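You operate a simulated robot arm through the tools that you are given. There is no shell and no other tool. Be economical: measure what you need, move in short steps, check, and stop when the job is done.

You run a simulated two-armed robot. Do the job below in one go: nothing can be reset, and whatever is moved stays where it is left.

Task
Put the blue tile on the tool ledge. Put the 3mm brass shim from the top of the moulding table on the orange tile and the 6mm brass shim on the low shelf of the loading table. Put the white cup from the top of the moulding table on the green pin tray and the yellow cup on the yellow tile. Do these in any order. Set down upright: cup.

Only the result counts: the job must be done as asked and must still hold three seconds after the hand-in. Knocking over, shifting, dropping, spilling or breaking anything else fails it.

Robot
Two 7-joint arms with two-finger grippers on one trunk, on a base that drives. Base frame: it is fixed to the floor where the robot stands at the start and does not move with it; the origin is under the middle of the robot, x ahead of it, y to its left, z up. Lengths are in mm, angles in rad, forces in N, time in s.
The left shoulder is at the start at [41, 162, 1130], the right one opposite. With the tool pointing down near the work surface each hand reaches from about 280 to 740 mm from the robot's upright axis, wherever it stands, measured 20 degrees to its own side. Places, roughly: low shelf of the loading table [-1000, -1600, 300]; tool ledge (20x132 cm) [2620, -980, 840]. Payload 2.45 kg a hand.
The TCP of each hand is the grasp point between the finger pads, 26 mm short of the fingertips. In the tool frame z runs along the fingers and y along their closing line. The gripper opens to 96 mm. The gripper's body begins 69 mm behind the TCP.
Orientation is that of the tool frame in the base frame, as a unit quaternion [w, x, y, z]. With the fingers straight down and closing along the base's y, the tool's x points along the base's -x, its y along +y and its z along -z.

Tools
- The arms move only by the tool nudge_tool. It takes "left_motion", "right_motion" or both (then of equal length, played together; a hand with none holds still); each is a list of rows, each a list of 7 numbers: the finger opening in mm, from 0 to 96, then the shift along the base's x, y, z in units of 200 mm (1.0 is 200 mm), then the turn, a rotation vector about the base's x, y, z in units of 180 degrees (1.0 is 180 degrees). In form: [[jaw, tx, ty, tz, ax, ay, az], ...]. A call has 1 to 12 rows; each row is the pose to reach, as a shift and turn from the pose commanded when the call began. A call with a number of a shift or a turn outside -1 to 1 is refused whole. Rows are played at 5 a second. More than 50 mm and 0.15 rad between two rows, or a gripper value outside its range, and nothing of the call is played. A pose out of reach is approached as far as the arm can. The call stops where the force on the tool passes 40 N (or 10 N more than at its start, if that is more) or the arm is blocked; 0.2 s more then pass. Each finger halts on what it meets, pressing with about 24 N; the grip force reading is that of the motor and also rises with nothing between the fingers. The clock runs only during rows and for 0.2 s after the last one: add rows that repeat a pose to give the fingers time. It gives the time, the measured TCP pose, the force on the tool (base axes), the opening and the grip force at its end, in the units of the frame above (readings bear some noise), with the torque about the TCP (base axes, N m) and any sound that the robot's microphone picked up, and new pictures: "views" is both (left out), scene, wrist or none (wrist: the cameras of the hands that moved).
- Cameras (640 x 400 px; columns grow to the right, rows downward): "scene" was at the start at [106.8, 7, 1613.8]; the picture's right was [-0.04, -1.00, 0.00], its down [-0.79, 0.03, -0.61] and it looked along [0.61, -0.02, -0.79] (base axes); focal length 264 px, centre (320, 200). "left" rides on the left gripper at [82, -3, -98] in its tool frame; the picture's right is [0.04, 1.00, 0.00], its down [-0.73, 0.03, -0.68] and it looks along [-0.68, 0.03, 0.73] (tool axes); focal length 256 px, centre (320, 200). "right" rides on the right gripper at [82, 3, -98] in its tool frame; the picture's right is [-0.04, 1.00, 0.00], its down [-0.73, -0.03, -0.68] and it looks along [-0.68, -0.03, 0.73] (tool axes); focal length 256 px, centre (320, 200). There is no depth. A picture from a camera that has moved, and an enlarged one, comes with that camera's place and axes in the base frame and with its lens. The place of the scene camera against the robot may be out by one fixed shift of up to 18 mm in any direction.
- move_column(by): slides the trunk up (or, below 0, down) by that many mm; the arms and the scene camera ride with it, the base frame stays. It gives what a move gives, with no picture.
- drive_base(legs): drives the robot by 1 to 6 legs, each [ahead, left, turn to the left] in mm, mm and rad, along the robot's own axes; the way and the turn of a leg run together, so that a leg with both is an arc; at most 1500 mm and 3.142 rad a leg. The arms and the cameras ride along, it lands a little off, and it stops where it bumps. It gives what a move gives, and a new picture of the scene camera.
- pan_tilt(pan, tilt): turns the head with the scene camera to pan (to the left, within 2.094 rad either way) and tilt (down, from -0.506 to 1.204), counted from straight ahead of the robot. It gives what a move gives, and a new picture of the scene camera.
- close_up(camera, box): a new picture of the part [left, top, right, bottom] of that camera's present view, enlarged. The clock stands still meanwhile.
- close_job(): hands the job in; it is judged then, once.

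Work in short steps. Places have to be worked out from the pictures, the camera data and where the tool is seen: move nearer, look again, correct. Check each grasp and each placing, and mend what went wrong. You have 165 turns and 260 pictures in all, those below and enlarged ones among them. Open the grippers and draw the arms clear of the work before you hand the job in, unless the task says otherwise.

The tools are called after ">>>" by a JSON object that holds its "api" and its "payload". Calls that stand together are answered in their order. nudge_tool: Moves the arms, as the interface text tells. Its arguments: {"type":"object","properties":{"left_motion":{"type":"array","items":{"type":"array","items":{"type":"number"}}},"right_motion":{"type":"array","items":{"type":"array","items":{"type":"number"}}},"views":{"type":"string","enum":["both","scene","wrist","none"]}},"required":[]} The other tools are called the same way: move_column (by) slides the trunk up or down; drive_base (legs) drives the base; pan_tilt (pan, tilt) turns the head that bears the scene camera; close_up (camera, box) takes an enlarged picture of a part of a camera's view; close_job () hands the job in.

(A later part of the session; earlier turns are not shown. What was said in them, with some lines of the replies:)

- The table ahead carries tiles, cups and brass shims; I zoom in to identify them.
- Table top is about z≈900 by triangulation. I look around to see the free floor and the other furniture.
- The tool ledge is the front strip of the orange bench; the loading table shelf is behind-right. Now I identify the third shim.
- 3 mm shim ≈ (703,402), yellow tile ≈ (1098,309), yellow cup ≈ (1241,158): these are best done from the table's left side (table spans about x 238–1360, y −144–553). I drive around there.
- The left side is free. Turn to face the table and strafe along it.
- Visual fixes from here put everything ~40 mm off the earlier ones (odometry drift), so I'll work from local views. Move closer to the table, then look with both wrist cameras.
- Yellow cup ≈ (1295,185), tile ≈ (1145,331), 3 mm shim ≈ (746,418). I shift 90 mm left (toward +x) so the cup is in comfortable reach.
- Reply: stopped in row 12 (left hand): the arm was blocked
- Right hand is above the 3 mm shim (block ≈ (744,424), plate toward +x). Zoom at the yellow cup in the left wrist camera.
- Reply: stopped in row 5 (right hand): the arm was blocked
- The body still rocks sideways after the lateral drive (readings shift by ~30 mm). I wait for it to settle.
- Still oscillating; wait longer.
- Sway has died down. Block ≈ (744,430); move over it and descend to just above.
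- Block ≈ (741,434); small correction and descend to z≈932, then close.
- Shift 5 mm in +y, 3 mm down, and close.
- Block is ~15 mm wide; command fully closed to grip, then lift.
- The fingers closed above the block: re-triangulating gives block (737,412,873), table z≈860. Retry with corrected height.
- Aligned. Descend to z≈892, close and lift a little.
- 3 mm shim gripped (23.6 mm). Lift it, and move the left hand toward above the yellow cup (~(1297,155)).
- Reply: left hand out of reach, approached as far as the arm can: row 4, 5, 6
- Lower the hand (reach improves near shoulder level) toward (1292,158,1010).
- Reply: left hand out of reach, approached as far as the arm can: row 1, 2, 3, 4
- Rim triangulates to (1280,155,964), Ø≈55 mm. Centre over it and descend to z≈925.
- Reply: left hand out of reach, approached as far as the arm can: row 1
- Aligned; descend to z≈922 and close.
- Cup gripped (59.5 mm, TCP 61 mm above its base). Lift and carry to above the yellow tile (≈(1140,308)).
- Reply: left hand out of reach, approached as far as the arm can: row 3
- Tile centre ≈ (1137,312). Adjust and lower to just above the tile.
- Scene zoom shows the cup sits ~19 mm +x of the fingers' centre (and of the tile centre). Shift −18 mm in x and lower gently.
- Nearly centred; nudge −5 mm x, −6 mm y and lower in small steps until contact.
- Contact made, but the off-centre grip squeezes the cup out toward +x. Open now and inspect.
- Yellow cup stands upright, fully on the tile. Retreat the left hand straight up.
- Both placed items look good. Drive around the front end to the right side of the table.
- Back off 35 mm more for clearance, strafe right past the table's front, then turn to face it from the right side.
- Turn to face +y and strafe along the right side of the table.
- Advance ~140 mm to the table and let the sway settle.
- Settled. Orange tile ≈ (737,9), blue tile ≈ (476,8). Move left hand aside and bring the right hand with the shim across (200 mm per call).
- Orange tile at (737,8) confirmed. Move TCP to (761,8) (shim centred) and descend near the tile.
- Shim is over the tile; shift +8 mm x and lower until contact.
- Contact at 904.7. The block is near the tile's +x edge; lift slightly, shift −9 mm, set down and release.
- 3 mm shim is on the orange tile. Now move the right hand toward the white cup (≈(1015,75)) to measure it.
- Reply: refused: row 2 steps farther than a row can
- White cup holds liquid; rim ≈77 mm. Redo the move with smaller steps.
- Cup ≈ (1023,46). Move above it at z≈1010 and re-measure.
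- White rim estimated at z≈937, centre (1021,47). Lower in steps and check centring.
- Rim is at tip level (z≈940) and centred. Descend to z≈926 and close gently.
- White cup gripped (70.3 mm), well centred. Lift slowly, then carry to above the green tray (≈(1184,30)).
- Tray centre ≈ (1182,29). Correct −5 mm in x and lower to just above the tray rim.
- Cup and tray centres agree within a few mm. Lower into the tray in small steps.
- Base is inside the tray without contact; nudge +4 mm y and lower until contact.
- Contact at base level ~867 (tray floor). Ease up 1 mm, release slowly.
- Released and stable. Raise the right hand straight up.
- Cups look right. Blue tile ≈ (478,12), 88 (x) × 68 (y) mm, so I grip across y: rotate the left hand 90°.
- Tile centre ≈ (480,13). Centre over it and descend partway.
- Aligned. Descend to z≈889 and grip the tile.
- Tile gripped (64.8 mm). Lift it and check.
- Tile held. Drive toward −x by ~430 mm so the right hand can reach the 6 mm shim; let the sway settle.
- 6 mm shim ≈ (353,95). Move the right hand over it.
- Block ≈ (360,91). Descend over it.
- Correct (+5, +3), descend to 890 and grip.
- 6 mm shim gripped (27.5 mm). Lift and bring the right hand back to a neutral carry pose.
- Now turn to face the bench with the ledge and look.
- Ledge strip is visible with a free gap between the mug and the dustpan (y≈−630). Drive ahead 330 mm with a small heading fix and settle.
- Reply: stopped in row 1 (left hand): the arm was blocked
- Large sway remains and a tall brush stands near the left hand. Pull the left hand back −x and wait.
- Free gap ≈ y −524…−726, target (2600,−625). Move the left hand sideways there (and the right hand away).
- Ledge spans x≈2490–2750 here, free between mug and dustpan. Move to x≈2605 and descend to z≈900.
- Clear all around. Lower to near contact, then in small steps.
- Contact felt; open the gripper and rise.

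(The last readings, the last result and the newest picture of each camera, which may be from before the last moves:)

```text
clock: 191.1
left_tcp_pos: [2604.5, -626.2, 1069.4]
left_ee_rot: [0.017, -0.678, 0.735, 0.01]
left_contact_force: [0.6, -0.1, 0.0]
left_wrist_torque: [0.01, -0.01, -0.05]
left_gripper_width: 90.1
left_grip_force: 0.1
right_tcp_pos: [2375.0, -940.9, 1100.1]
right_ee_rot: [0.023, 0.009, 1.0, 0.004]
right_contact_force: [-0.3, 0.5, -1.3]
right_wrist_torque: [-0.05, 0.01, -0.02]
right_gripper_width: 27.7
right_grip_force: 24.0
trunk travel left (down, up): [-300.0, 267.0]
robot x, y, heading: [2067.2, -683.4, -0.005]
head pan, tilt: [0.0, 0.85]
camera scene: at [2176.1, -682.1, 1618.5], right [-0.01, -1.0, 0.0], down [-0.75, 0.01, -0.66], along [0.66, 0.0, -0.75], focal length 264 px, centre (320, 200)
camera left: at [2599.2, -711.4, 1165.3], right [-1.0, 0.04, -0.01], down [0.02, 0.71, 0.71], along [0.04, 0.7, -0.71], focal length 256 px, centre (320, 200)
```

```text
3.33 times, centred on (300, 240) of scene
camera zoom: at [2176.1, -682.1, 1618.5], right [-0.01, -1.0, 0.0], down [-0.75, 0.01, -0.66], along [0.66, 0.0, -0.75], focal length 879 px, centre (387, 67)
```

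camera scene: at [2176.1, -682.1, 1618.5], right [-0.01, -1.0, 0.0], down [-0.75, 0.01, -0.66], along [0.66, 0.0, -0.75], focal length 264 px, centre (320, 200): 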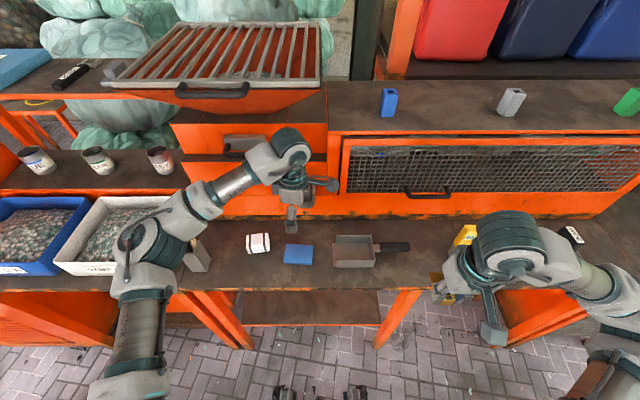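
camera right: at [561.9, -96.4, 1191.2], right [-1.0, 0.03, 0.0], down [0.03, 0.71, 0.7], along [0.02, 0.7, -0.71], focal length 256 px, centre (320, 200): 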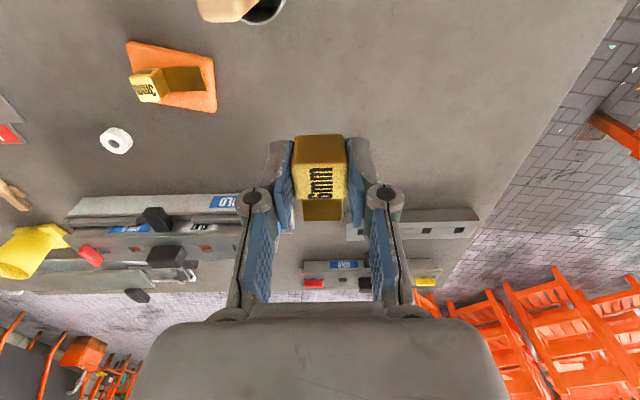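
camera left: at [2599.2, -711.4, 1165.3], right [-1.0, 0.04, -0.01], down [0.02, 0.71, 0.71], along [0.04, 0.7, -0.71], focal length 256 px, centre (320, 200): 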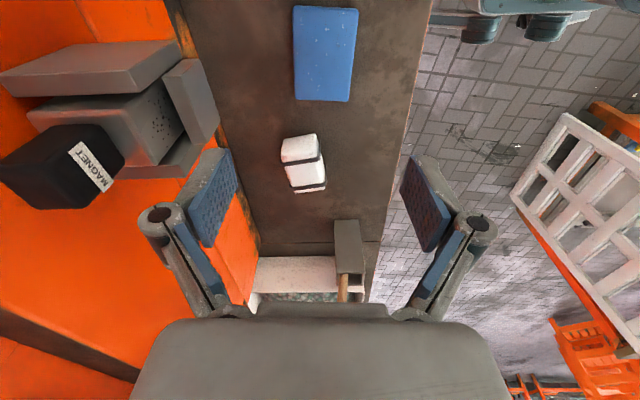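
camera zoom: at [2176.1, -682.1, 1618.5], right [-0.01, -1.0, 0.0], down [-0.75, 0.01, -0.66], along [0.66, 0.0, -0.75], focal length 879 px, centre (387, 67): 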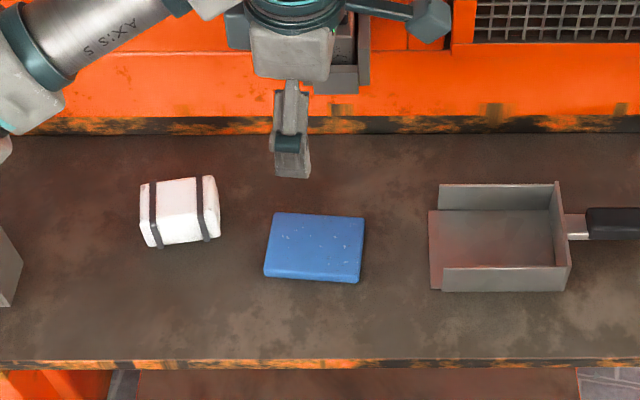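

Blue tile rests on the ledge. Retract and re-orient the left hand to neutral.

>>> {"api": "nudge_tool", "payload": {"left_motion": [[90, -0.2, 0, 0.05, 0, 0, 0], [90, -0.4, 0, 0.1, 0, 0, -0.04], [90, -0.6, 0, 0.15, 0, 0, -0.08], [90, -0.8, 0, 0.15, 0, 0, -0.12], [90, -0.9, 0.1, 0.15, 0, 0, -0.16], [90, -0.9, 0.3, 0.15, 0, 0, -0.2], [90, -0.9, 0.5, 0.15, 0, 0, -0.24], [90, -0.9, 0.7, 0.15, 0, 0, -0.28], [90, -0.9, 0.9, 0.15, 0, 0, -0.32], [90, -0.9, 0.9, 0.15, 0, 0, -0.36], [90, -0.9, 0.9, 0.15, 0, 0, -0.4], [90, -0.9, 0.9, 0.15, 0, 0, -0.44]], "views": "none"}}

>>> {"api": "drive_base", "payload": {"legs": [[-300, 0, 0], [0, 60, 0], [-1300, 0, 0]]}}

```text
clock: 193.7
left_tcp_pos: [2422.1, -445.3, 1098.6]
left_ee_rot: [0.017, -0.052, 0.998, -0.004]
left_contact_force: [0.0, 0.6, -0.2]
left_wrist_torque: [0.0, 0.01, 0.01]
left_gripper_width: 89.9
left_grip_force: 0.0
right_tcp_pos: [2374.8, -939.1, 1098.8]
right_ee_rot: [0.024, 0.01, 1.0, 0.003]
right_contact_force: [0.3, 0.1, -1.0]
right_wrist_torque: [0.03, -0.01, 0.01]
right_gripper_width: 27.5
right_grip_force: 24.2
trunk travel left (down, up): [-300.0, 267.0]
robot x, y, heading: [2063.0, -688.9, -0.005]
head pan, tilt: [0.0, 0.85]
```

```text
clock: 202.5
left_tcp_pos: [817.4, -400.1, 1104.7]
left_ee_rot: [0.02, -0.031, 0.999, 0.008]
left_contact_force: [0.2, -1.0, -0.5]
left_wrist_torque: [0.1, -0.03, -0.01]
left_gripper_width: 90.1
left_grip_force: 0.0
right_tcp_pos: [750.1, -892.2, 1092.9]
right_ee_rot: [0.023, 0.033, 0.999, 0.014]
right_contact_force: [-1.4, -1.1, -0.4]
right_wrist_torque: [0.11, -0.03, -0.02]
right_gripper_width: 27.4
right_grip_force: 24.1
trunk travel left (down, up): [-300.0, 267.0]
robot x, y, heading: [452.9, -602.1, -0.043]
head pan, tilt: [0.0, 0.85]
camera scene: at [561.7, -613.4, 1618.6], right [-0.04, -1.0, -0.01], down [-0.75, 0.04, -0.66], along [0.66, -0.02, -0.75], focal length 264 px, centre (320, 200)
```

scene: 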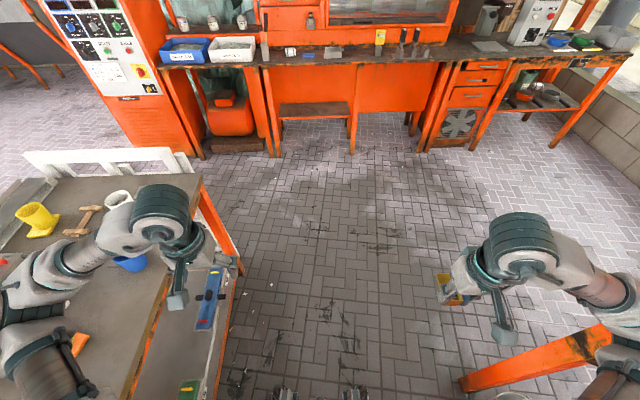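

Continue backing and look toward the loading table.

>>> {"api": "drive_base", "payload": {"legs": [[-430, 0, 0.04]]}}

>>> {"api": "pan_tilt", "payload": {"pan": -2.0, "tilt": 0.7}}

>>> {"api": "pan_tilt", "payload": {"pan": 2.09, "tilt": 0.7}}

```text
clock: 205.1
left_tcp_pos: [372.1, -388.9, 1106.6]
left_ee_rot: [0.022, -0.05, 0.998, 0.012]
left_contact_force: [0.8, -1.0, 0.6]
left_wrist_torque: [0.11, -0.01, -0.02]
left_gripper_width: 90.0
left_grip_force: 0.1
right_tcp_pos: [327.0, -882.8, 1093.7]
right_ee_rot: [0.024, 0.013, 0.999, 0.017]
right_contact_force: [-0.6, -1.2, -0.7]
right_wrist_torque: [0.05, -0.01, 0.03]
right_gripper_width: 27.4
right_grip_force: 24.1
trunk travel left (down, up): [-300.0, 267.0]
robot x, y, heading: [21.7, -595.2, -0.003]
head pan, tilt: [0.0, 0.85]
camera scene: at [129.9, -597.5, 1618.5], right [0.0, -1.0, 0.0], down [-0.75, 0.0, -0.66], along [0.66, 0.0, -0.75], focal length 264 px, centre (320, 200)
```

scene: 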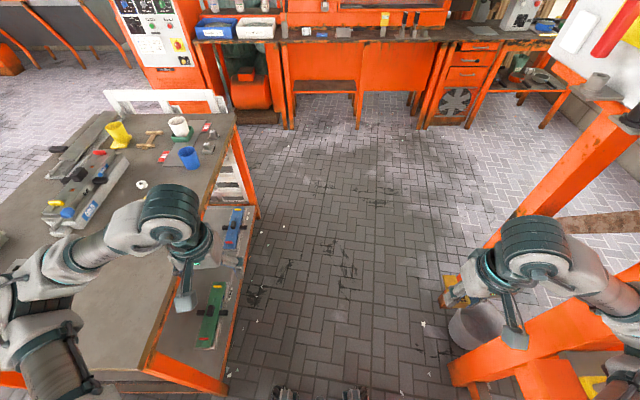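

```text
clock: 207.1
left_tcp_pos: [370.8, -417.3, 1111.9]
left_ee_rot: [0.024, -0.048, 0.998, 0.022]
left_contact_force: [-0.7, -1.7, -0.5]
left_wrist_torque: [0.13, -0.01, 0.0]
left_gripper_width: 89.9
left_grip_force: 0.1
right_tcp_pos: [322.3, -910.1, 1088.3]
right_ee_rot: [0.025, 0.017, 0.999, 0.026]
right_contact_force: [-0.6, -2.2, -2.3]
right_wrist_torque: [0.17, 0.01, -0.01]
right_gripper_width: 27.6
right_grip_force: 24.7
trunk travel left (down, up): [-300.0, 267.0]
robot x, y, heading: [21.2, -601.8, -0.002]
head pan, tilt: [-2.0, 0.7]
camera scene: at [15.0, -714.1, 1628.7], right [-0.91, 0.42, 0.01], down [0.27, 0.6, -0.75], along [-0.32, -0.68, -0.66], focal length 264 px, centre (320, 200)
```

scene: 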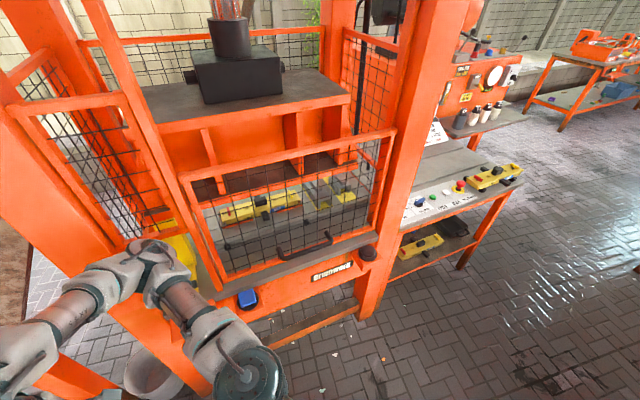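

```text
clock: 210.4
left_tcp_pos: [369.8, -394.1, 1108.7]
left_ee_rot: [0.024, -0.049, 0.998, 0.014]
left_contact_force: [0.2, 0.2, 0.6]
left_wrist_torque: [-0.02, 0.01, -0.03]
left_gripper_width: 89.9
left_grip_force: 0.1
right_tcp_pos: [322.1, -886.0, 1092.5]
right_ee_rot: [0.024, 0.014, 0.999, 0.018]
right_contact_force: [-0.9, -0.3, -1.4]
right_wrist_torque: [0.03, -0.04, -0.01]
right_gripper_width: 27.3
right_grip_force: 24.5
trunk travel left (down, up): [-300.0, 267.0]
robot x, y, heading: [21.6, -602.1, -0.006]
head pan, tilt: [2.089, 0.7]
camera scene: at [9.1, -511.9, 1630.9], right [0.87, 0.49, 0.0], down [0.32, -0.56, -0.76], along [-0.38, 0.66, -0.65], focal length 264 px, centre (320, 200)
```

scene: 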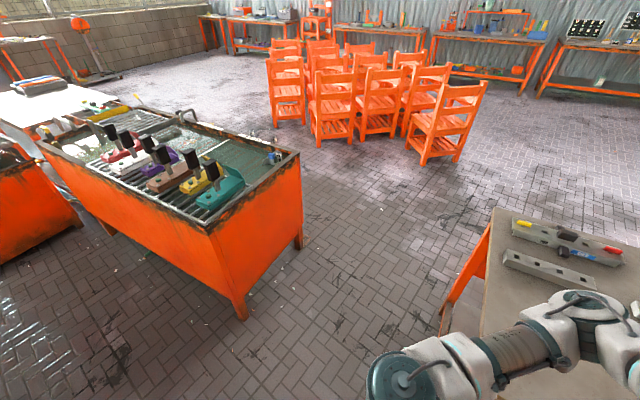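

Loading table front edge ≈ y −1270, x −1380…−600. Back to x≈−1000 along y≈−650, then turn to face it.

>>> {"api": "drive_base", "payload": {"legs": [[0, -45, 0], [-1020, 0, 0], [0, 0, -1.56]]}}

>>> {"api": "pan_tilt", "payload": {"pan": 0, "tilt": 0.75}}

```text
clock: 220.1
left_tcp_pos: [-796.5, -993.6, 1108.1]
left_ee_rot: [0.024, 0.656, 0.754, -0.008]
left_contact_force: [-0.2, 0.1, 0.0]
left_wrist_torque: [-0.02, 0.01, 0.05]
left_gripper_width: 90.2
left_grip_force: 0.0
right_tcp_pos: [-1290.7, -966.7, 1095.1]
right_ee_rot: [0.028, 0.703, 0.711, -0.007]
right_contact_force: [0.5, -0.2, -1.0]
right_wrist_torque: [-0.02, -0.02, 0.01]
right_gripper_width: 27.7
right_grip_force: 23.8
trunk travel left (down, up): [-300.0, 267.0]
robot x, y, heading: [-1023.8, -650.4, -1.534]
head pan, tilt: [2.089, 0.7]
camera scene: at [-954.8, -633.3, 1631.4], right [0.53, -0.85, 0.0], down [-0.55, -0.34, -0.77], along [0.65, 0.41, -0.64], focal length 264 px, centre (320, 200)
```

scene: 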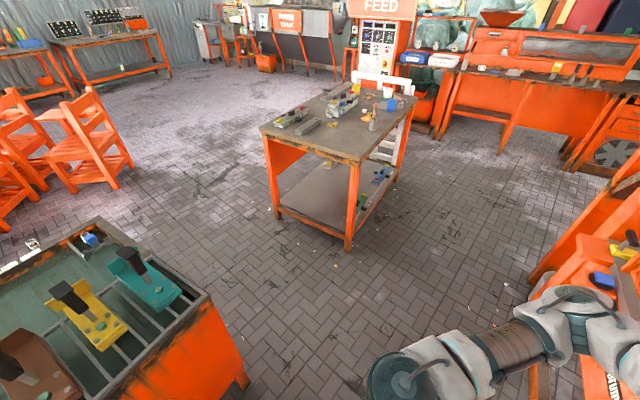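

```text
clock: 222.1
left_tcp_pos: [-795.5, -992.1, 1106.8]
left_ee_rot: [0.025, 0.656, 0.754, -0.009]
left_contact_force: [-0.2, 0.4, 0.3]
left_wrist_torque: [-0.03, 0.0, -0.02]
left_gripper_width: 90.1
left_grip_force: 0.0
right_tcp_pos: [-1291.3, -964.8, 1095.8]
right_ee_rot: [0.029, 0.703, 0.711, -0.009]
right_contact_force: [-0.3, 0.0, -0.7]
right_wrist_torque: [0.01, 0.0, -0.03]
right_gripper_width: 27.4
right_grip_force: 23.7
trunk travel left (down, up): [-300.0, 267.0]
robot x, y, heading: [-1021.6, -650.8, -1.534]
head pan, tilt: [0.0, 0.75]
camera scene: at [-1022.9, -760.9, 1626.6], right [-1.0, -0.04, 0.0], down [-0.02, 0.68, -0.73], along [0.03, -0.73, -0.68], focal length 264 px, centre (320, 200)
```

scene: 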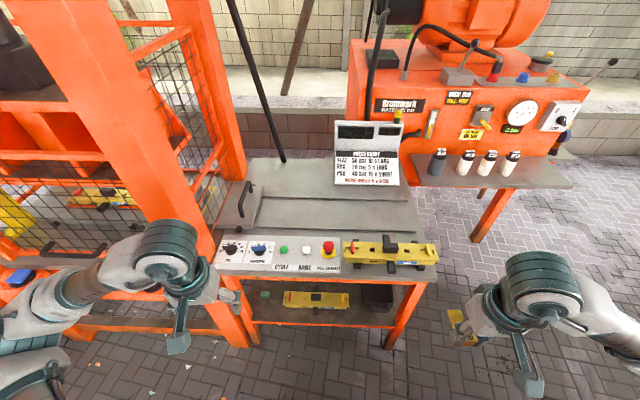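

The loading table and its shelf (with some items) are ahead. Zoom on the shelf, then lower the trunk to see it better.

>>> {"api": "close_up", "payload": {"camera": "scene", "box": [230, 260, 420, 350]}}

>>> {"api": "move_column", "payload": {"by": -300}}

>>> {"api": "pan_tilt", "payload": {"pan": 0, "tilt": 0.75}}

```text
3.37 times, centred on (325, 305) of scene
camera zoom: at [-1022.9, -760.9, 1626.6], right [-1.0, -0.04, 0.0], down [-0.02, 0.68, -0.73], along [0.03, -0.73, -0.68], focal length 889 px, centre (303, -154)
```

zoom: 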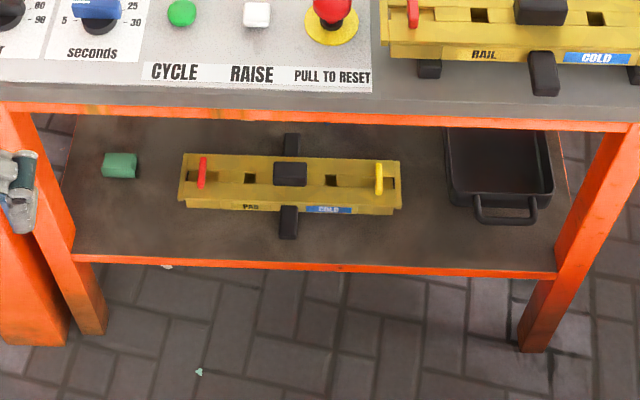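

```text
clock: 225.1
left_tcp_pos: [-794.8, -991.0, 808.4]
left_ee_rot: [0.026, 0.656, 0.754, -0.011]
left_contact_force: [0.0, -0.2, 0.3]
left_wrist_torque: [-0.01, 0.01, 0.02]
left_gripper_width: 89.9
left_grip_force: 0.0
right_tcp_pos: [-1289.7, -987.2, 756.7]
right_ee_rot: [-0.038, 0.702, 0.709, 0.056]
right_contact_force: [0.3, 0.0, -0.9]
right_wrist_torque: [0.01, -0.01, -0.06]
right_gripper_width: 27.6
right_grip_force: 24.1
trunk travel left (down, up): [0.0, 567.0]
robot x, y, heading: [-1020.6, -651.6, -1.539]
head pan, tilt: [0.0, 0.75]
```

```text
clock: 225.7
left_tcp_pos: [-795.1, -991.3, 808.0]
left_ee_rot: [0.025, 0.656, 0.754, -0.01]
left_contact_force: [0.6, -0.7, 0.7]
left_wrist_torque: [0.0, 0.0, -0.02]
left_gripper_width: 89.9
left_grip_force: 0.1
right_tcp_pos: [-1289.4, -989.1, 756.0]
right_ee_rot: [-0.039, 0.703, 0.708, 0.056]
right_contact_force: [0.6, 0.5, -1.7]
right_wrist_torque: [0.05, 0.02, 0.01]
right_gripper_width: 27.6
right_grip_force: 24.2
trunk travel left (down, up): [0.0, 567.0]
robot x, y, heading: [-1020.4, -653.3, -1.534]
head pan, tilt: [0.0, 0.75]
camera scene: at [-1011.4, -1070.8, 1263.9], right [-1.0, -0.04, 0.0], down [-0.02, 0.69, -0.73], along [0.03, -0.73, -0.69], focal length 264 px, centre (320, 200)
```

scene: 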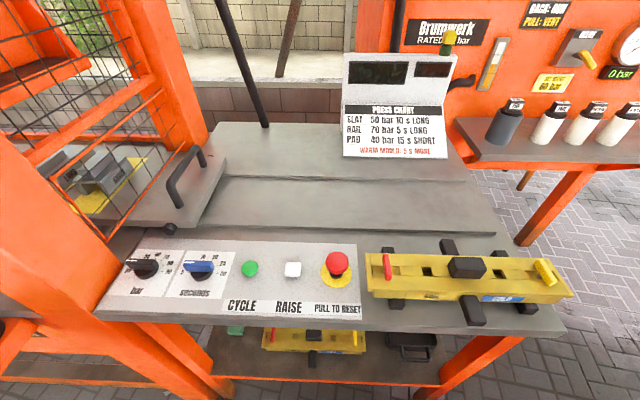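

Lowering also leans the torso forward (camera now at y −1071), and tilted the right hand. Restore its tilt and move it in front of the shelf, below table-top level, in small steps.

>>> {"api": "nudge_tool", "payload": {"right_motion": [[0, 0.15, 0, 0, -0.02, 0.004, 0], [0, 0.3, 0, -0.1, -0.04, 0.0075, 0], [0, 0.45, -0.1, -0.2, -0.054, 0.0075, 0], [0, 0.6, -0.2, -0.35, -0.054, 0.0075, 0], [0, 0.6, -0.3, -0.55, -0.054, 0.0075, 0], [0, 0.6, -0.4, -0.75, -0.054, 0.0075, 0], [0, 0.6, -0.4, -0.75, -0.054, 0.0075, 0]], "views": "both"}}

```text
clock: 227.3
left_tcp_pos: [-795.5, -991.5, 807.7]
left_ee_rot: [0.025, 0.656, 0.754, -0.01]
left_contact_force: [0.1, 0.1, 0.2]
left_wrist_torque: [0.03, 0.0, 0.02]
left_gripper_width: 89.8
left_grip_force: 0.0
right_tcp_pos: [-1165.9, -1066.9, 608.6]
right_ee_rot: [0.014, 0.704, 0.71, -0.013]
right_contact_force: [0.0, 0.1, -1.2]
right_wrist_torque: [0.03, -0.03, 0.02]
right_gripper_width: 27.4
right_grip_force: 24.0
right hand out of reach, approached as far as the arm can: row 1, 2, 3, 4, 5
trunk travel left (down, up): [0.0, 567.0]
robot x, y, heading: [-1021.3, -649.2, -1.533]
head pan, tilt: [0.0, 0.75]
camera scene: at [-1010.3, -1070.9, 1264.0], right [-1.0, -0.04, 0.0], down [-0.03, 0.69, -0.73], along [0.03, -0.73, -0.69], focal length 264 px, centre (320, 200)
camera right: at [-1162.9, -983.7, 704.8], right [1.0, -0.03, 0.0], down [-0.02, -0.71, 0.7], along [-0.02, -0.7, -0.71], focal length 256 px, centre (320, 200)
```

scene: 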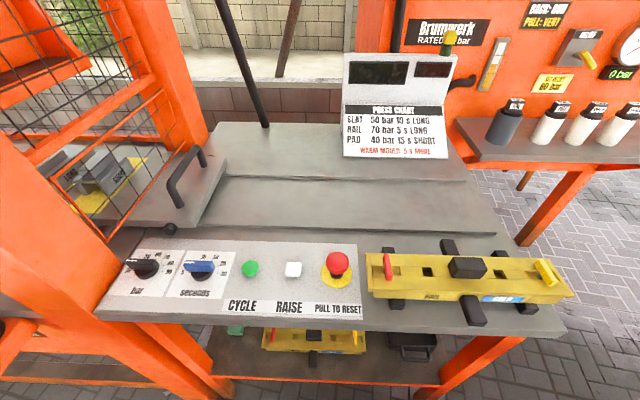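
right: 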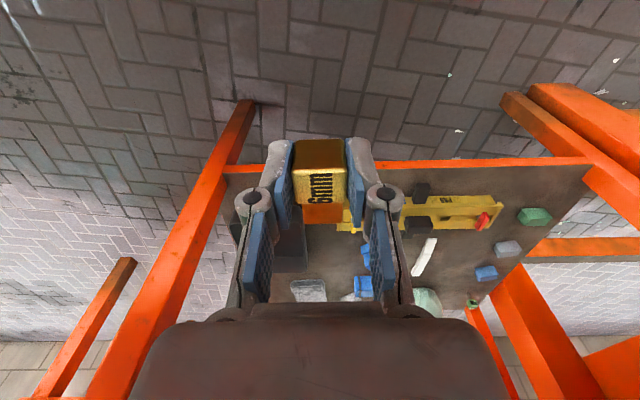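

The wrist camera sees the shelf (front edge y≈−1290, z≈300). Lower in front of it to z≈410 for a closer look at the front strip.

>>> {"api": "nudge_tool", "payload": {"right_motion": [[0, 0, 0, -0.2, 0, 0, 0], [0, 0, 0, -0.4, 0, 0, 0], [0, 0, 0, -0.6, 0, 0, 0], [0, 0, 0, -0.8, 0, 0, 0], [0, 0, 0, -0.98, 0, 0, 0], [0, 0, 0, -0.98, 0, 0, 0]], "views": "both"}}

```text
clock: 228.7
left_tcp_pos: [-794.2, -991.9, 807.3]
left_ee_rot: [0.025, 0.657, 0.754, -0.01]
left_contact_force: [0.1, -0.2, -0.5]
left_wrist_torque: [-0.01, 0.02, -0.02]
left_gripper_width: 89.9
left_grip_force: 0.0
right_tcp_pos: [-1163.8, -1072.4, 410.6]
right_ee_rot: [0.013, 0.704, 0.71, -0.013]
right_contact_force: [-0.7, 0.2, -2.2]
right_wrist_torque: [0.04, -0.01, -0.02]
right_gripper_width: 27.4
right_grip_force: 24.6
trunk travel left (down, up): [0.0, 567.0]
robot x, y, heading: [-1022.9, -654.0, -1.533]
head pan, tilt: [0.0, 0.75]
camera scene: at [-1010.4, -1070.9, 1263.9], right [-1.0, -0.04, 0.0], down [-0.03, 0.69, -0.73], along [0.03, -0.73, -0.69], focal length 264 px, centre (320, 200)
camera right: at [-1161.6, -987.1, 507.2], right [1.0, -0.03, 0.0], down [-0.02, -0.71, 0.7], along [-0.02, -0.7, -0.71], focal length 256 px, centre (320, 200)
```

scene: 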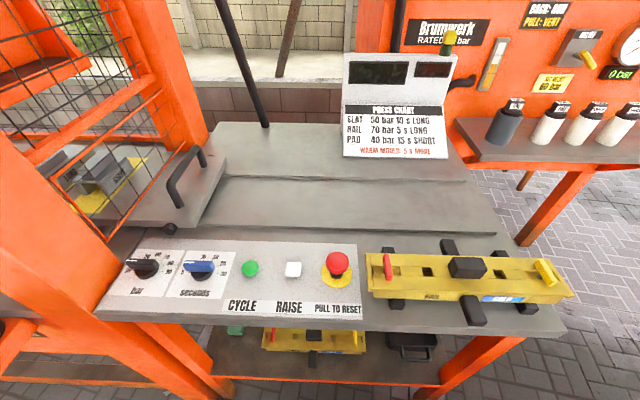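
right: 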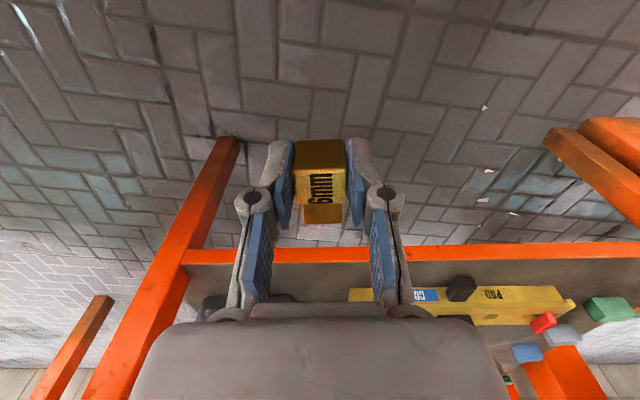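

Gap between tray and mould is x≈−1219…−1127; aim block at (−1173,−1312). Move in under the top in steps.

>>> {"api": "nudge_tool", "payload": {"right_motion": [[0, -0.045, -0.15, 0, 0, 0, 0], [0, -0.045, -0.3, 0, 0, 0, 0], [0, -0.045, -0.45, 0, 0, 0, 0], [0, -0.045, -0.6, 0, 0, 0, 0], [0, -0.045, -0.75, 0, 0, 0, 0], [0, -0.045, -0.75, 0, 0, 0, 0]], "views": "both"}}

```text
clock: 230.1
left_tcp_pos: [-795.5, -991.0, 808.5]
left_ee_rot: [0.025, 0.656, 0.754, -0.01]
left_contact_force: [0.5, 0.2, -0.1]
left_wrist_torque: [-0.01, -0.01, -0.02]
left_gripper_width: 89.9
left_grip_force: 0.1
right_tcp_pos: [-1176.0, -1218.6, 409.3]
right_ee_rot: [0.012, 0.703, 0.71, -0.012]
right_contact_force: [0.5, 0.1, -0.2]
right_wrist_torque: [0.01, 0.02, 0.0]
right_gripper_width: 27.6
right_grip_force: 23.6
trunk travel left (down, up): [0.0, 567.0]
robot x, y, heading: [-1022.4, -656.2, -1.538]
head pan, tilt: [0.0, 0.75]
camera scene: at [-1010.2, -1071.8, 1263.6], right [-1.0, -0.04, 0.0], down [-0.03, 0.69, -0.73], along [0.03, -0.73, -0.69], focal length 264 px, centre (320, 200)
camera right: at [-1172.9, -1135.6, 504.9], right [1.0, -0.03, 0.0], down [-0.02, -0.71, 0.7], along [-0.02, -0.7, -0.71], focal length 256 px, centre (320, 200)
```

scene: 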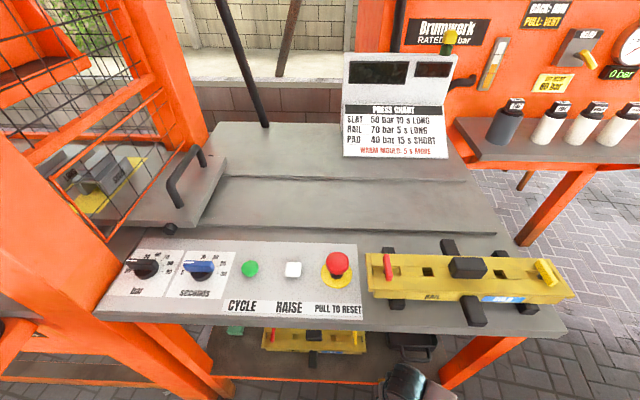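
right: 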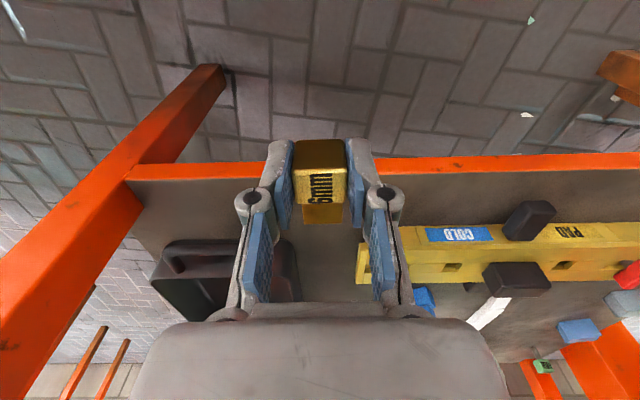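

Gap centre x≈−1171, tray front y≈−1345. Advance to y≈−1325.

>>> {"api": "nudge_tool", "payload": {"right_motion": [[0, 0.02, -0.15, 0, 0, 0, 0], [0, 0.02, -0.3, 0, 0, 0, 0], [0, 0.02, -0.42, 0, 0, 0, 0], [0, 0.02, -0.53, 0, 0, 0, 0], [0, 0.02, -0.53, 0, 0, 0, 0]], "views": "both"}}

```text
clock: 231.3
left_tcp_pos: [-794.8, -991.9, 808.3]
left_ee_rot: [0.025, 0.656, 0.754, -0.01]
left_contact_force: [0.8, -0.5, 0.1]
left_wrist_torque: [-0.03, 0.01, -0.01]
left_gripper_width: 90.0
left_grip_force: 0.0
right_tcp_pos: [-1172.8, -1326.2, 409.6]
right_ee_rot: [0.012, 0.704, 0.71, -0.014]
right_contact_force: [0.2, -0.3, -1.1]
right_wrist_torque: [0.03, -0.02, 0.0]
right_gripper_width: 27.5
right_grip_force: 24.2
trunk travel left (down, up): [0.0, 567.0]
robot x, y, heading: [-1021.2, -657.0, -1.528]
head pan, tilt: [0.0, 0.75]
camera scene: at [-1009.9, -1072.3, 1263.4], right [-1.0, -0.04, 0.0], down [-0.03, 0.69, -0.73], along [0.03, -0.73, -0.69], focal length 264 px, centre (320, 200)
camera right: at [-1169.5, -1241.7, 505.6], right [1.0, -0.03, 0.0], down [-0.02, -0.71, 0.7], along [-0.02, -0.7, -0.71], focal length 256 px, centre (320, 200)
```

scene: 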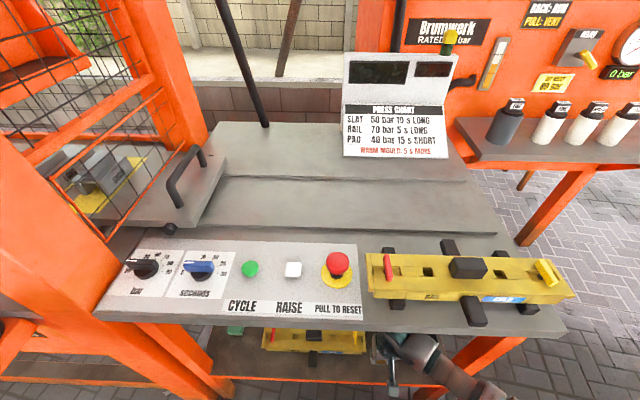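
right: 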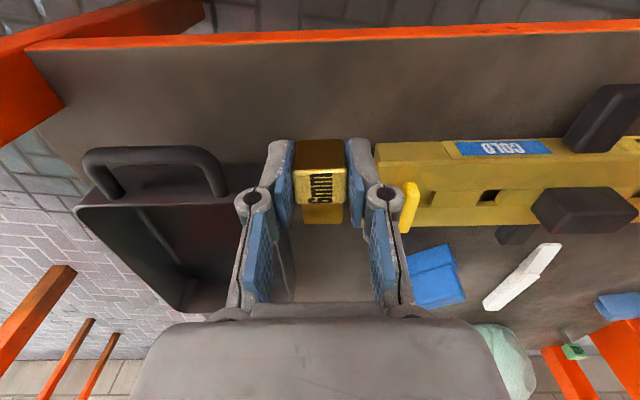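

Slightly back to y≈−1316 for margin from the mould, then descend toward the shelf.

>>> {"api": "nudge_tool", "payload": {"right_motion": [[0, -0.015, 0.05, 0, 0, 0, 0], [0, -0.015, 0.05, -0.1, 0, 0, 0], [0, -0.015, 0.05, -0.2, 0, 0, 0], [0, -0.015, 0.05, -0.23, 0, 0, 0], [0, -0.015, 0.05, -0.23, 0, 0, 0]], "views": "wrist"}}

```text
clock: 232.5
left_tcp_pos: [-794.9, -992.1, 807.8]
left_ee_rot: [0.025, 0.656, 0.754, -0.01]
left_contact_force: [-0.7, -0.2, -0.1]
left_wrist_torque: [-0.05, -0.02, -0.01]
left_gripper_width: 89.9
left_grip_force: 0.1
right_tcp_pos: [-1177.0, -1313.5, 363.8]
right_ee_rot: [0.014, 0.705, 0.709, -0.013]
right_contact_force: [0.4, -0.5, -1.9]
right_wrist_torque: [-0.01, -0.02, 0.02]
right_gripper_width: 27.6
right_grip_force: 24.0
trunk travel left (down, up): [0.0, 567.0]
robot x, y, heading: [-1024.5, -655.5, -1.537]
head pan, tilt: [0.0, 0.75]
camera right: at [-1172.8, -1229.9, 459.8], right [1.0, -0.03, 0.0], down [-0.02, -0.71, 0.7], along [-0.02, -0.7, -0.71], focal length 256 px, centre (320, 200)
```

right: 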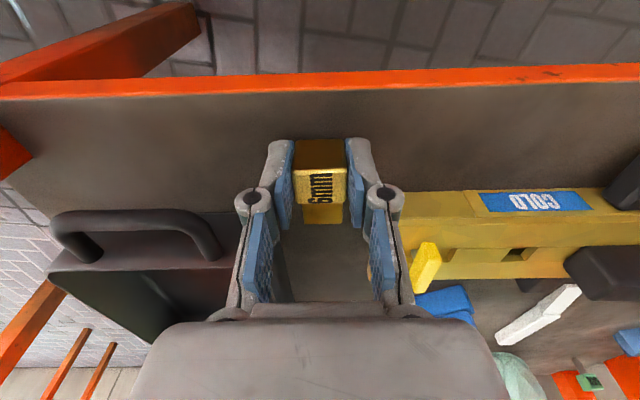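

Margins are good; shelf z≈303. Lower further until contact.

>>> {"api": "nudge_tool", "payload": {"right_motion": [[0, 0, 0, -0.05, 0, 0, 0], [0, 0, 0, -0.1, 0, 0, 0], [0, 0, 0, -0.1, 0, 0, 0]], "views": "none"}}

>>> {"api": "nudge_tool", "payload": {"right_motion": [[0, 0, 0, -0.015, 0, 0, 0], [0, 0, 0, -0.03, 0, 0, 0], [0, 0, 0, -0.03, 0, 0, 0]], "views": "none"}}

```text
clock: 233.3
left_tcp_pos: [-794.6, -986.9, 809.8]
left_ee_rot: [0.026, 0.657, 0.753, -0.012]
left_contact_force: [0.2, -0.2, 0.3]
left_wrist_torque: [0.0, 0.0, -0.01]
left_gripper_width: 90.1
left_grip_force: 0.1
right_tcp_pos: [-1174.0, -1315.1, 352.2]
right_ee_rot: [0.017, 0.703, 0.71, -0.016]
right_contact_force: [-0.3, 9.9, 20.7]
right_wrist_torque: [0.51, 0.25, -0.15]
right_gripper_width: 27.3
right_grip_force: 24.6
trunk travel left (down, up): [0.0, 567.0]
robot x, y, heading: [-1022.4, -654.4, -1.536]
head pan, tilt: [0.0, 0.75]
stopped in row 3 (right hand): the force on the tool passed its limit at 43 N (the readings are from after the stop); the commanded pose is now the measured one
```

```text
clock: 233.7
left_tcp_pos: [-794.0, -984.6, 810.4]
left_ee_rot: [0.027, 0.657, 0.753, -0.013]
left_contact_force: [-0.7, -0.6, 1.2]
left_wrist_torque: [-0.03, -0.02, -0.02]
left_gripper_width: 89.9
left_grip_force: 0.1
right_tcp_pos: [-1172.5, -1314.4, 351.7]
right_ee_rot: [0.018, 0.703, 0.71, -0.017]
right_contact_force: [0.4, 8.2, 15.0]
right_wrist_torque: [0.4, 0.17, -0.11]
right_gripper_width: 27.4
right_grip_force: 24.1
trunk travel left (down, up): [0.0, 567.0]
robot x, y, heading: [-1024.1, -655.2, -1.533]
head pan, tilt: [0.0, 0.75]
stopped in row 2 (right hand): the force on the tool passed its limit at 43 N (the readings are from after the stop); the commanded pose is now the measured one
```

Contact at TCP z≈352; check visually what is touching.

>>> {"api": "close_up", "payload": {"camera": "right", "box": [200, 100, 440, 260]}}

>>> {"api": "close_up", "payload": {"camera": "scene", "box": [330, 300, 530, 400]}}

```text
2.50 times, centred on (320, 180) of right
camera zoom: at [-1170.7, -1229.9, 447.0], right [1.0, -0.03, 0.0], down [-0.03, -0.7, 0.71], along [-0.02, -0.71, -0.7], focal length 640 px, centre (320, 250)
```

zoom: 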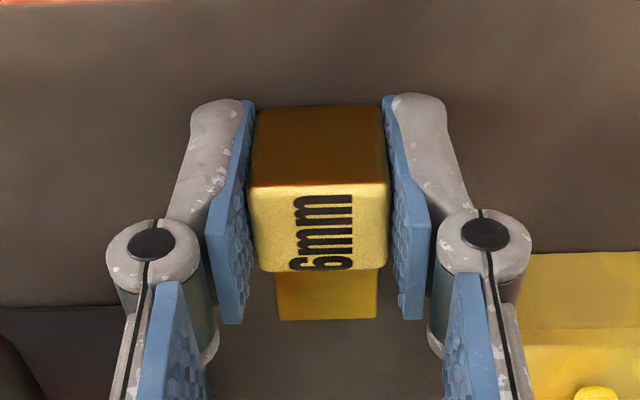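

```text
3.20 times, centred on (430, 350) of scene
camera zoom: at [-1009.2, -1069.7, 1264.0], right [-1.0, -0.04, 0.0], down [-0.03, 0.69, -0.73], along [0.02, -0.73, -0.69], focal length 844 px, centre (-32, -280)
```

zoom: 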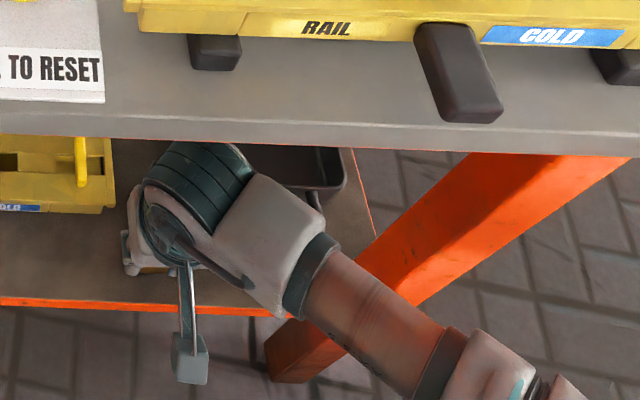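

Contact is the shim on the shelf (z≈320). Release gently and inspect.

>>> {"api": "nudge_tool", "payload": {"right_motion": [[29, 0, 0, 0.005, 0, 0, 0], [33, 0, 0, 0.005, 0, 0, 0], [40, 0, 0, 0.005, 0, 0, 0], [40, 0, 0, 0.005, 0, 0, 0]], "views": "wrist"}}

```text
clock: 234.7
left_tcp_pos: [-794.6, -984.5, 810.9]
left_ee_rot: [0.028, 0.656, 0.754, -0.014]
left_contact_force: [-0.5, -0.6, -0.1]
left_wrist_torque: [0.0, 0.01, 0.02]
left_gripper_width: 89.9
left_grip_force: 0.0
right_tcp_pos: [-1174.5, -1314.7, 351.7]
right_ee_rot: [0.017, 0.704, 0.71, -0.017]
right_contact_force: [0.5, 0.2, 4.2]
right_wrist_torque: [0.01, -0.03, 0.03]
right_gripper_width: 39.6
right_grip_force: 0.0
trunk travel left (down, up): [0.0, 567.0]
robot x, y, heading: [-1020.7, -650.1, -1.531]
head pan, tilt: [0.0, 0.75]
camera right: at [-1172.0, -1229.6, 446.3], right [1.0, -0.03, 0.0], down [-0.02, -0.7, 0.71], along [-0.02, -0.71, -0.7], focal length 256 px, centre (320, 200)
```

right: 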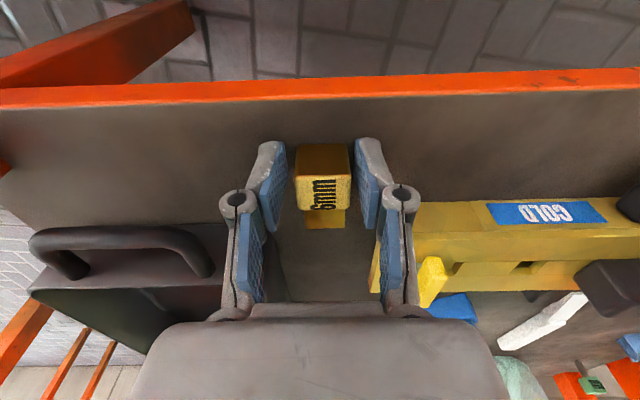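

Shim stays put. Rise straight up 60 mm and check.

>>> {"api": "nudge_tool", "payload": {"right_motion": [[40, 0, 0, 0.05, 0, 0, 0], [40, 0, 0, 0.15, 0, 0, 0], [40, 0, 0, 0.3, 0, 0, 0], [40, 0, 0, 0.3, 0, 0, 0]], "views": "wrist"}}

>>> {"api": "close_up", "payload": {"camera": "right", "box": [220, 60, 420, 200]}}

```text
clock: 235.7
left_tcp_pos: [-794.4, -986.2, 809.3]
left_ee_rot: [0.027, 0.657, 0.754, -0.013]
left_contact_force: [-0.3, 0.0, -0.5]
left_wrist_torque: [0.0, 0.01, 0.0]
left_gripper_width: 89.9
left_grip_force: 0.0
right_tcp_pos: [-1174.2, -1316.2, 411.0]
right_ee_rot: [0.016, 0.704, 0.71, -0.016]
right_contact_force: [-0.1, 0.2, -0.2]
right_wrist_torque: [0.03, 0.0, -0.01]
right_gripper_width: 40.1
right_grip_force: 0.1
trunk travel left (down, up): [0.0, 567.0]
robot x, y, heading: [-1022.0, -655.0, -1.528]
head pan, tilt: [0.0, 0.75]
camera right: at [-1170.8, -1230.3, 506.4], right [1.0, -0.03, 0.0], down [-0.02, -0.7, 0.71], along [-0.02, -0.71, -0.7], focal length 256 px, centre (320, 200)
```

right: 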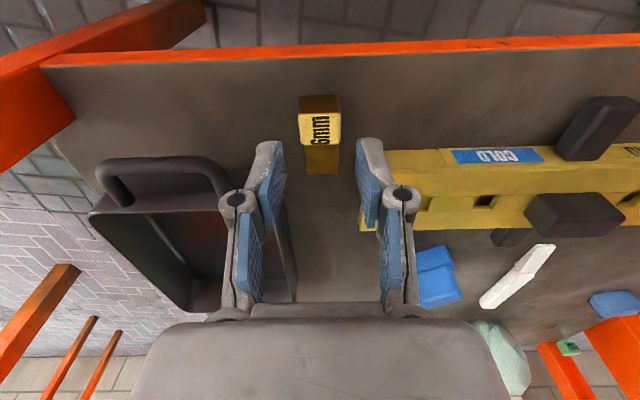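

```text
2.86 times, centred on (320, 130) of right
camera zoom: at [-1170.8, -1230.3, 506.4], right [1.0, -0.03, 0.0], down [-0.02, -0.7, 0.71], along [-0.02, -0.71, -0.7], focal length 731 px, centre (320, 400)
```

zoom: 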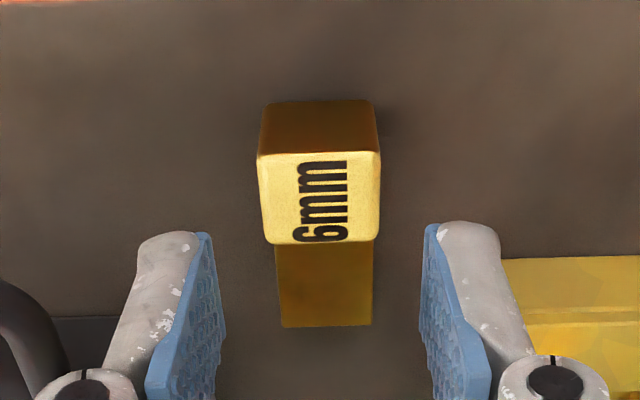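

6 mm shim lies flat on the shelf. Withdraw the right hand straight out.

>>> {"api": "nudge_tool", "payload": {"right_motion": [[40, 0, 0.15, 0, 0, 0, 0], [40, 0, 0.35, 0, 0, 0, 0], [40, 0, 0.55, 0, 0, 0, 0], [40, 0, 0.75, 0, 0, 0, 0], [60, 0, 0.95, 0, 0, 0, 0], [90, 0, 1, 0, 0, 0, 0], [90, 0, 1, 0, 0, 0, 0]], "views": "wrist"}}

>>> {"api": "drive_base", "payload": {"legs": [[-120, 0, 0]]}}

>>> {"api": "close_up", "payload": {"camera": "scene", "box": [200, 240, 480, 400]}}

```text
clock: 237.3
left_tcp_pos: [-795.5, -984.5, 811.2]
left_ee_rot: [0.028, 0.657, 0.753, -0.012]
left_contact_force: [0.3, 0.3, 0.3]
left_wrist_torque: [-0.01, -0.01, -0.01]
left_gripper_width: 90.3
left_grip_force: 0.0
right_tcp_pos: [-1173.7, -1116.6, 410.0]
right_ee_rot: [0.018, 0.705, 0.709, -0.017]
right_contact_force: [0.2, 0.0, 0.5]
right_wrist_torque: [0.01, -0.02, -0.01]
right_gripper_width: 90.2
right_grip_force: 0.0
trunk travel left (down, up): [0.0, 567.0]
robot x, y, heading: [-1023.9, -654.7, -1.534]
head pan, tilt: [0.0, 0.75]
camera right: at [-1170.6, -1030.7, 505.1], right [1.0, -0.03, 0.0], down [-0.03, -0.7, 0.71], along [-0.02, -0.71, -0.7], focal length 256 px, centre (320, 200)
```

right: 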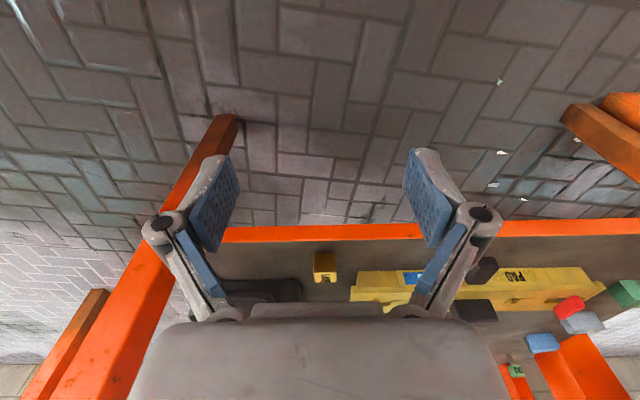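

```text
clock: 238.6
left_tcp_pos: [-799.3, -864.6, 810.0]
left_ee_rot: [0.028, 0.656, 0.754, -0.015]
left_contact_force: [-0.2, 0.6, 0.0]
left_wrist_torque: [0.0, 0.01, 0.02]
left_gripper_width: 89.9
left_grip_force: 0.0
right_tcp_pos: [-1176.9, -996.9, 410.8]
right_ee_rot: [0.018, 0.703, 0.71, -0.017]
right_contact_force: [0.2, 0.0, 0.1]
right_wrist_torque: [0.0, -0.01, 0.03]
right_gripper_width: 90.0
right_grip_force: 0.1
trunk travel left (down, up): [0.0, 567.0]
robot x, y, heading: [-1028.5, -532.0, -1.533]
head pan, tilt: [0.0, 0.75]
camera scene: at [-1013.9, -950.7, 1264.3], right [-1.0, -0.04, 0.0], down [-0.03, 0.69, -0.73], along [0.03, -0.73, -0.69], focal length 264 px, centre (320, 200)
```

scene: 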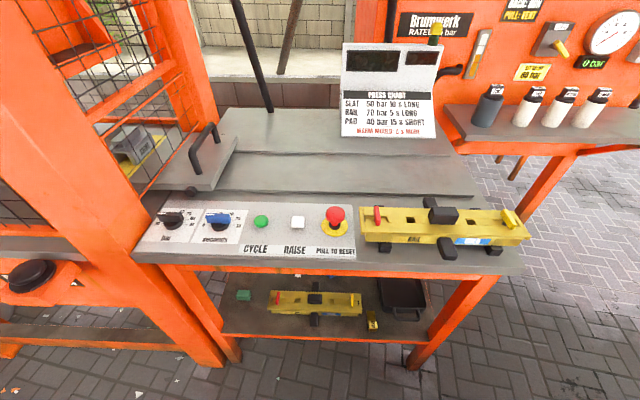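

```text
2.29 times, centred on (340, 320) of scene
camera zoom: at [-1013.9, -950.7, 1264.3], right [-1.0, -0.04, 0.0], down [-0.03, 0.69, -0.73], along [0.03, -0.73, -0.69], focal length 603 px, centre (274, -74)
```

zoom: 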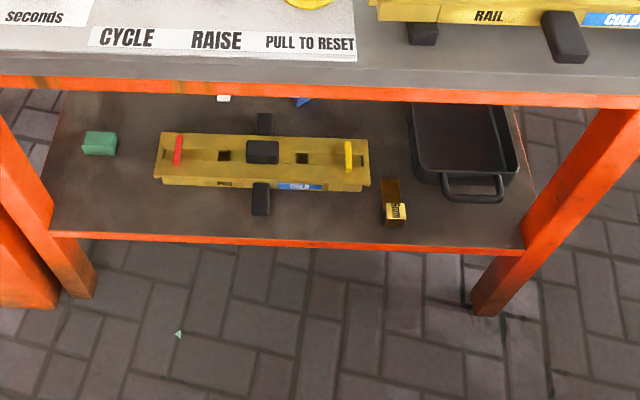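

The shim is on the shelf and nothing around it was disturbed. The grippers are open and the arms are clear, so I hand in.

>>> {"api": "close_job", "payload": {}}

```text
The job is handed in.
```

I finished all five placements and handed the job in:
- **Blue tile:** on the tool ledge.
- **3mm brass shim:** on the orange tile.
- **6mm brass shim:** on the low shelf of the loading table.
- **White cup:** upright in the green pin tray, with its liquid still inside. The tray moved about 5 mm as I lowered the cup into it.
- **Yellow cup:** upright on the yellow tile, about 15 mm off its centre.
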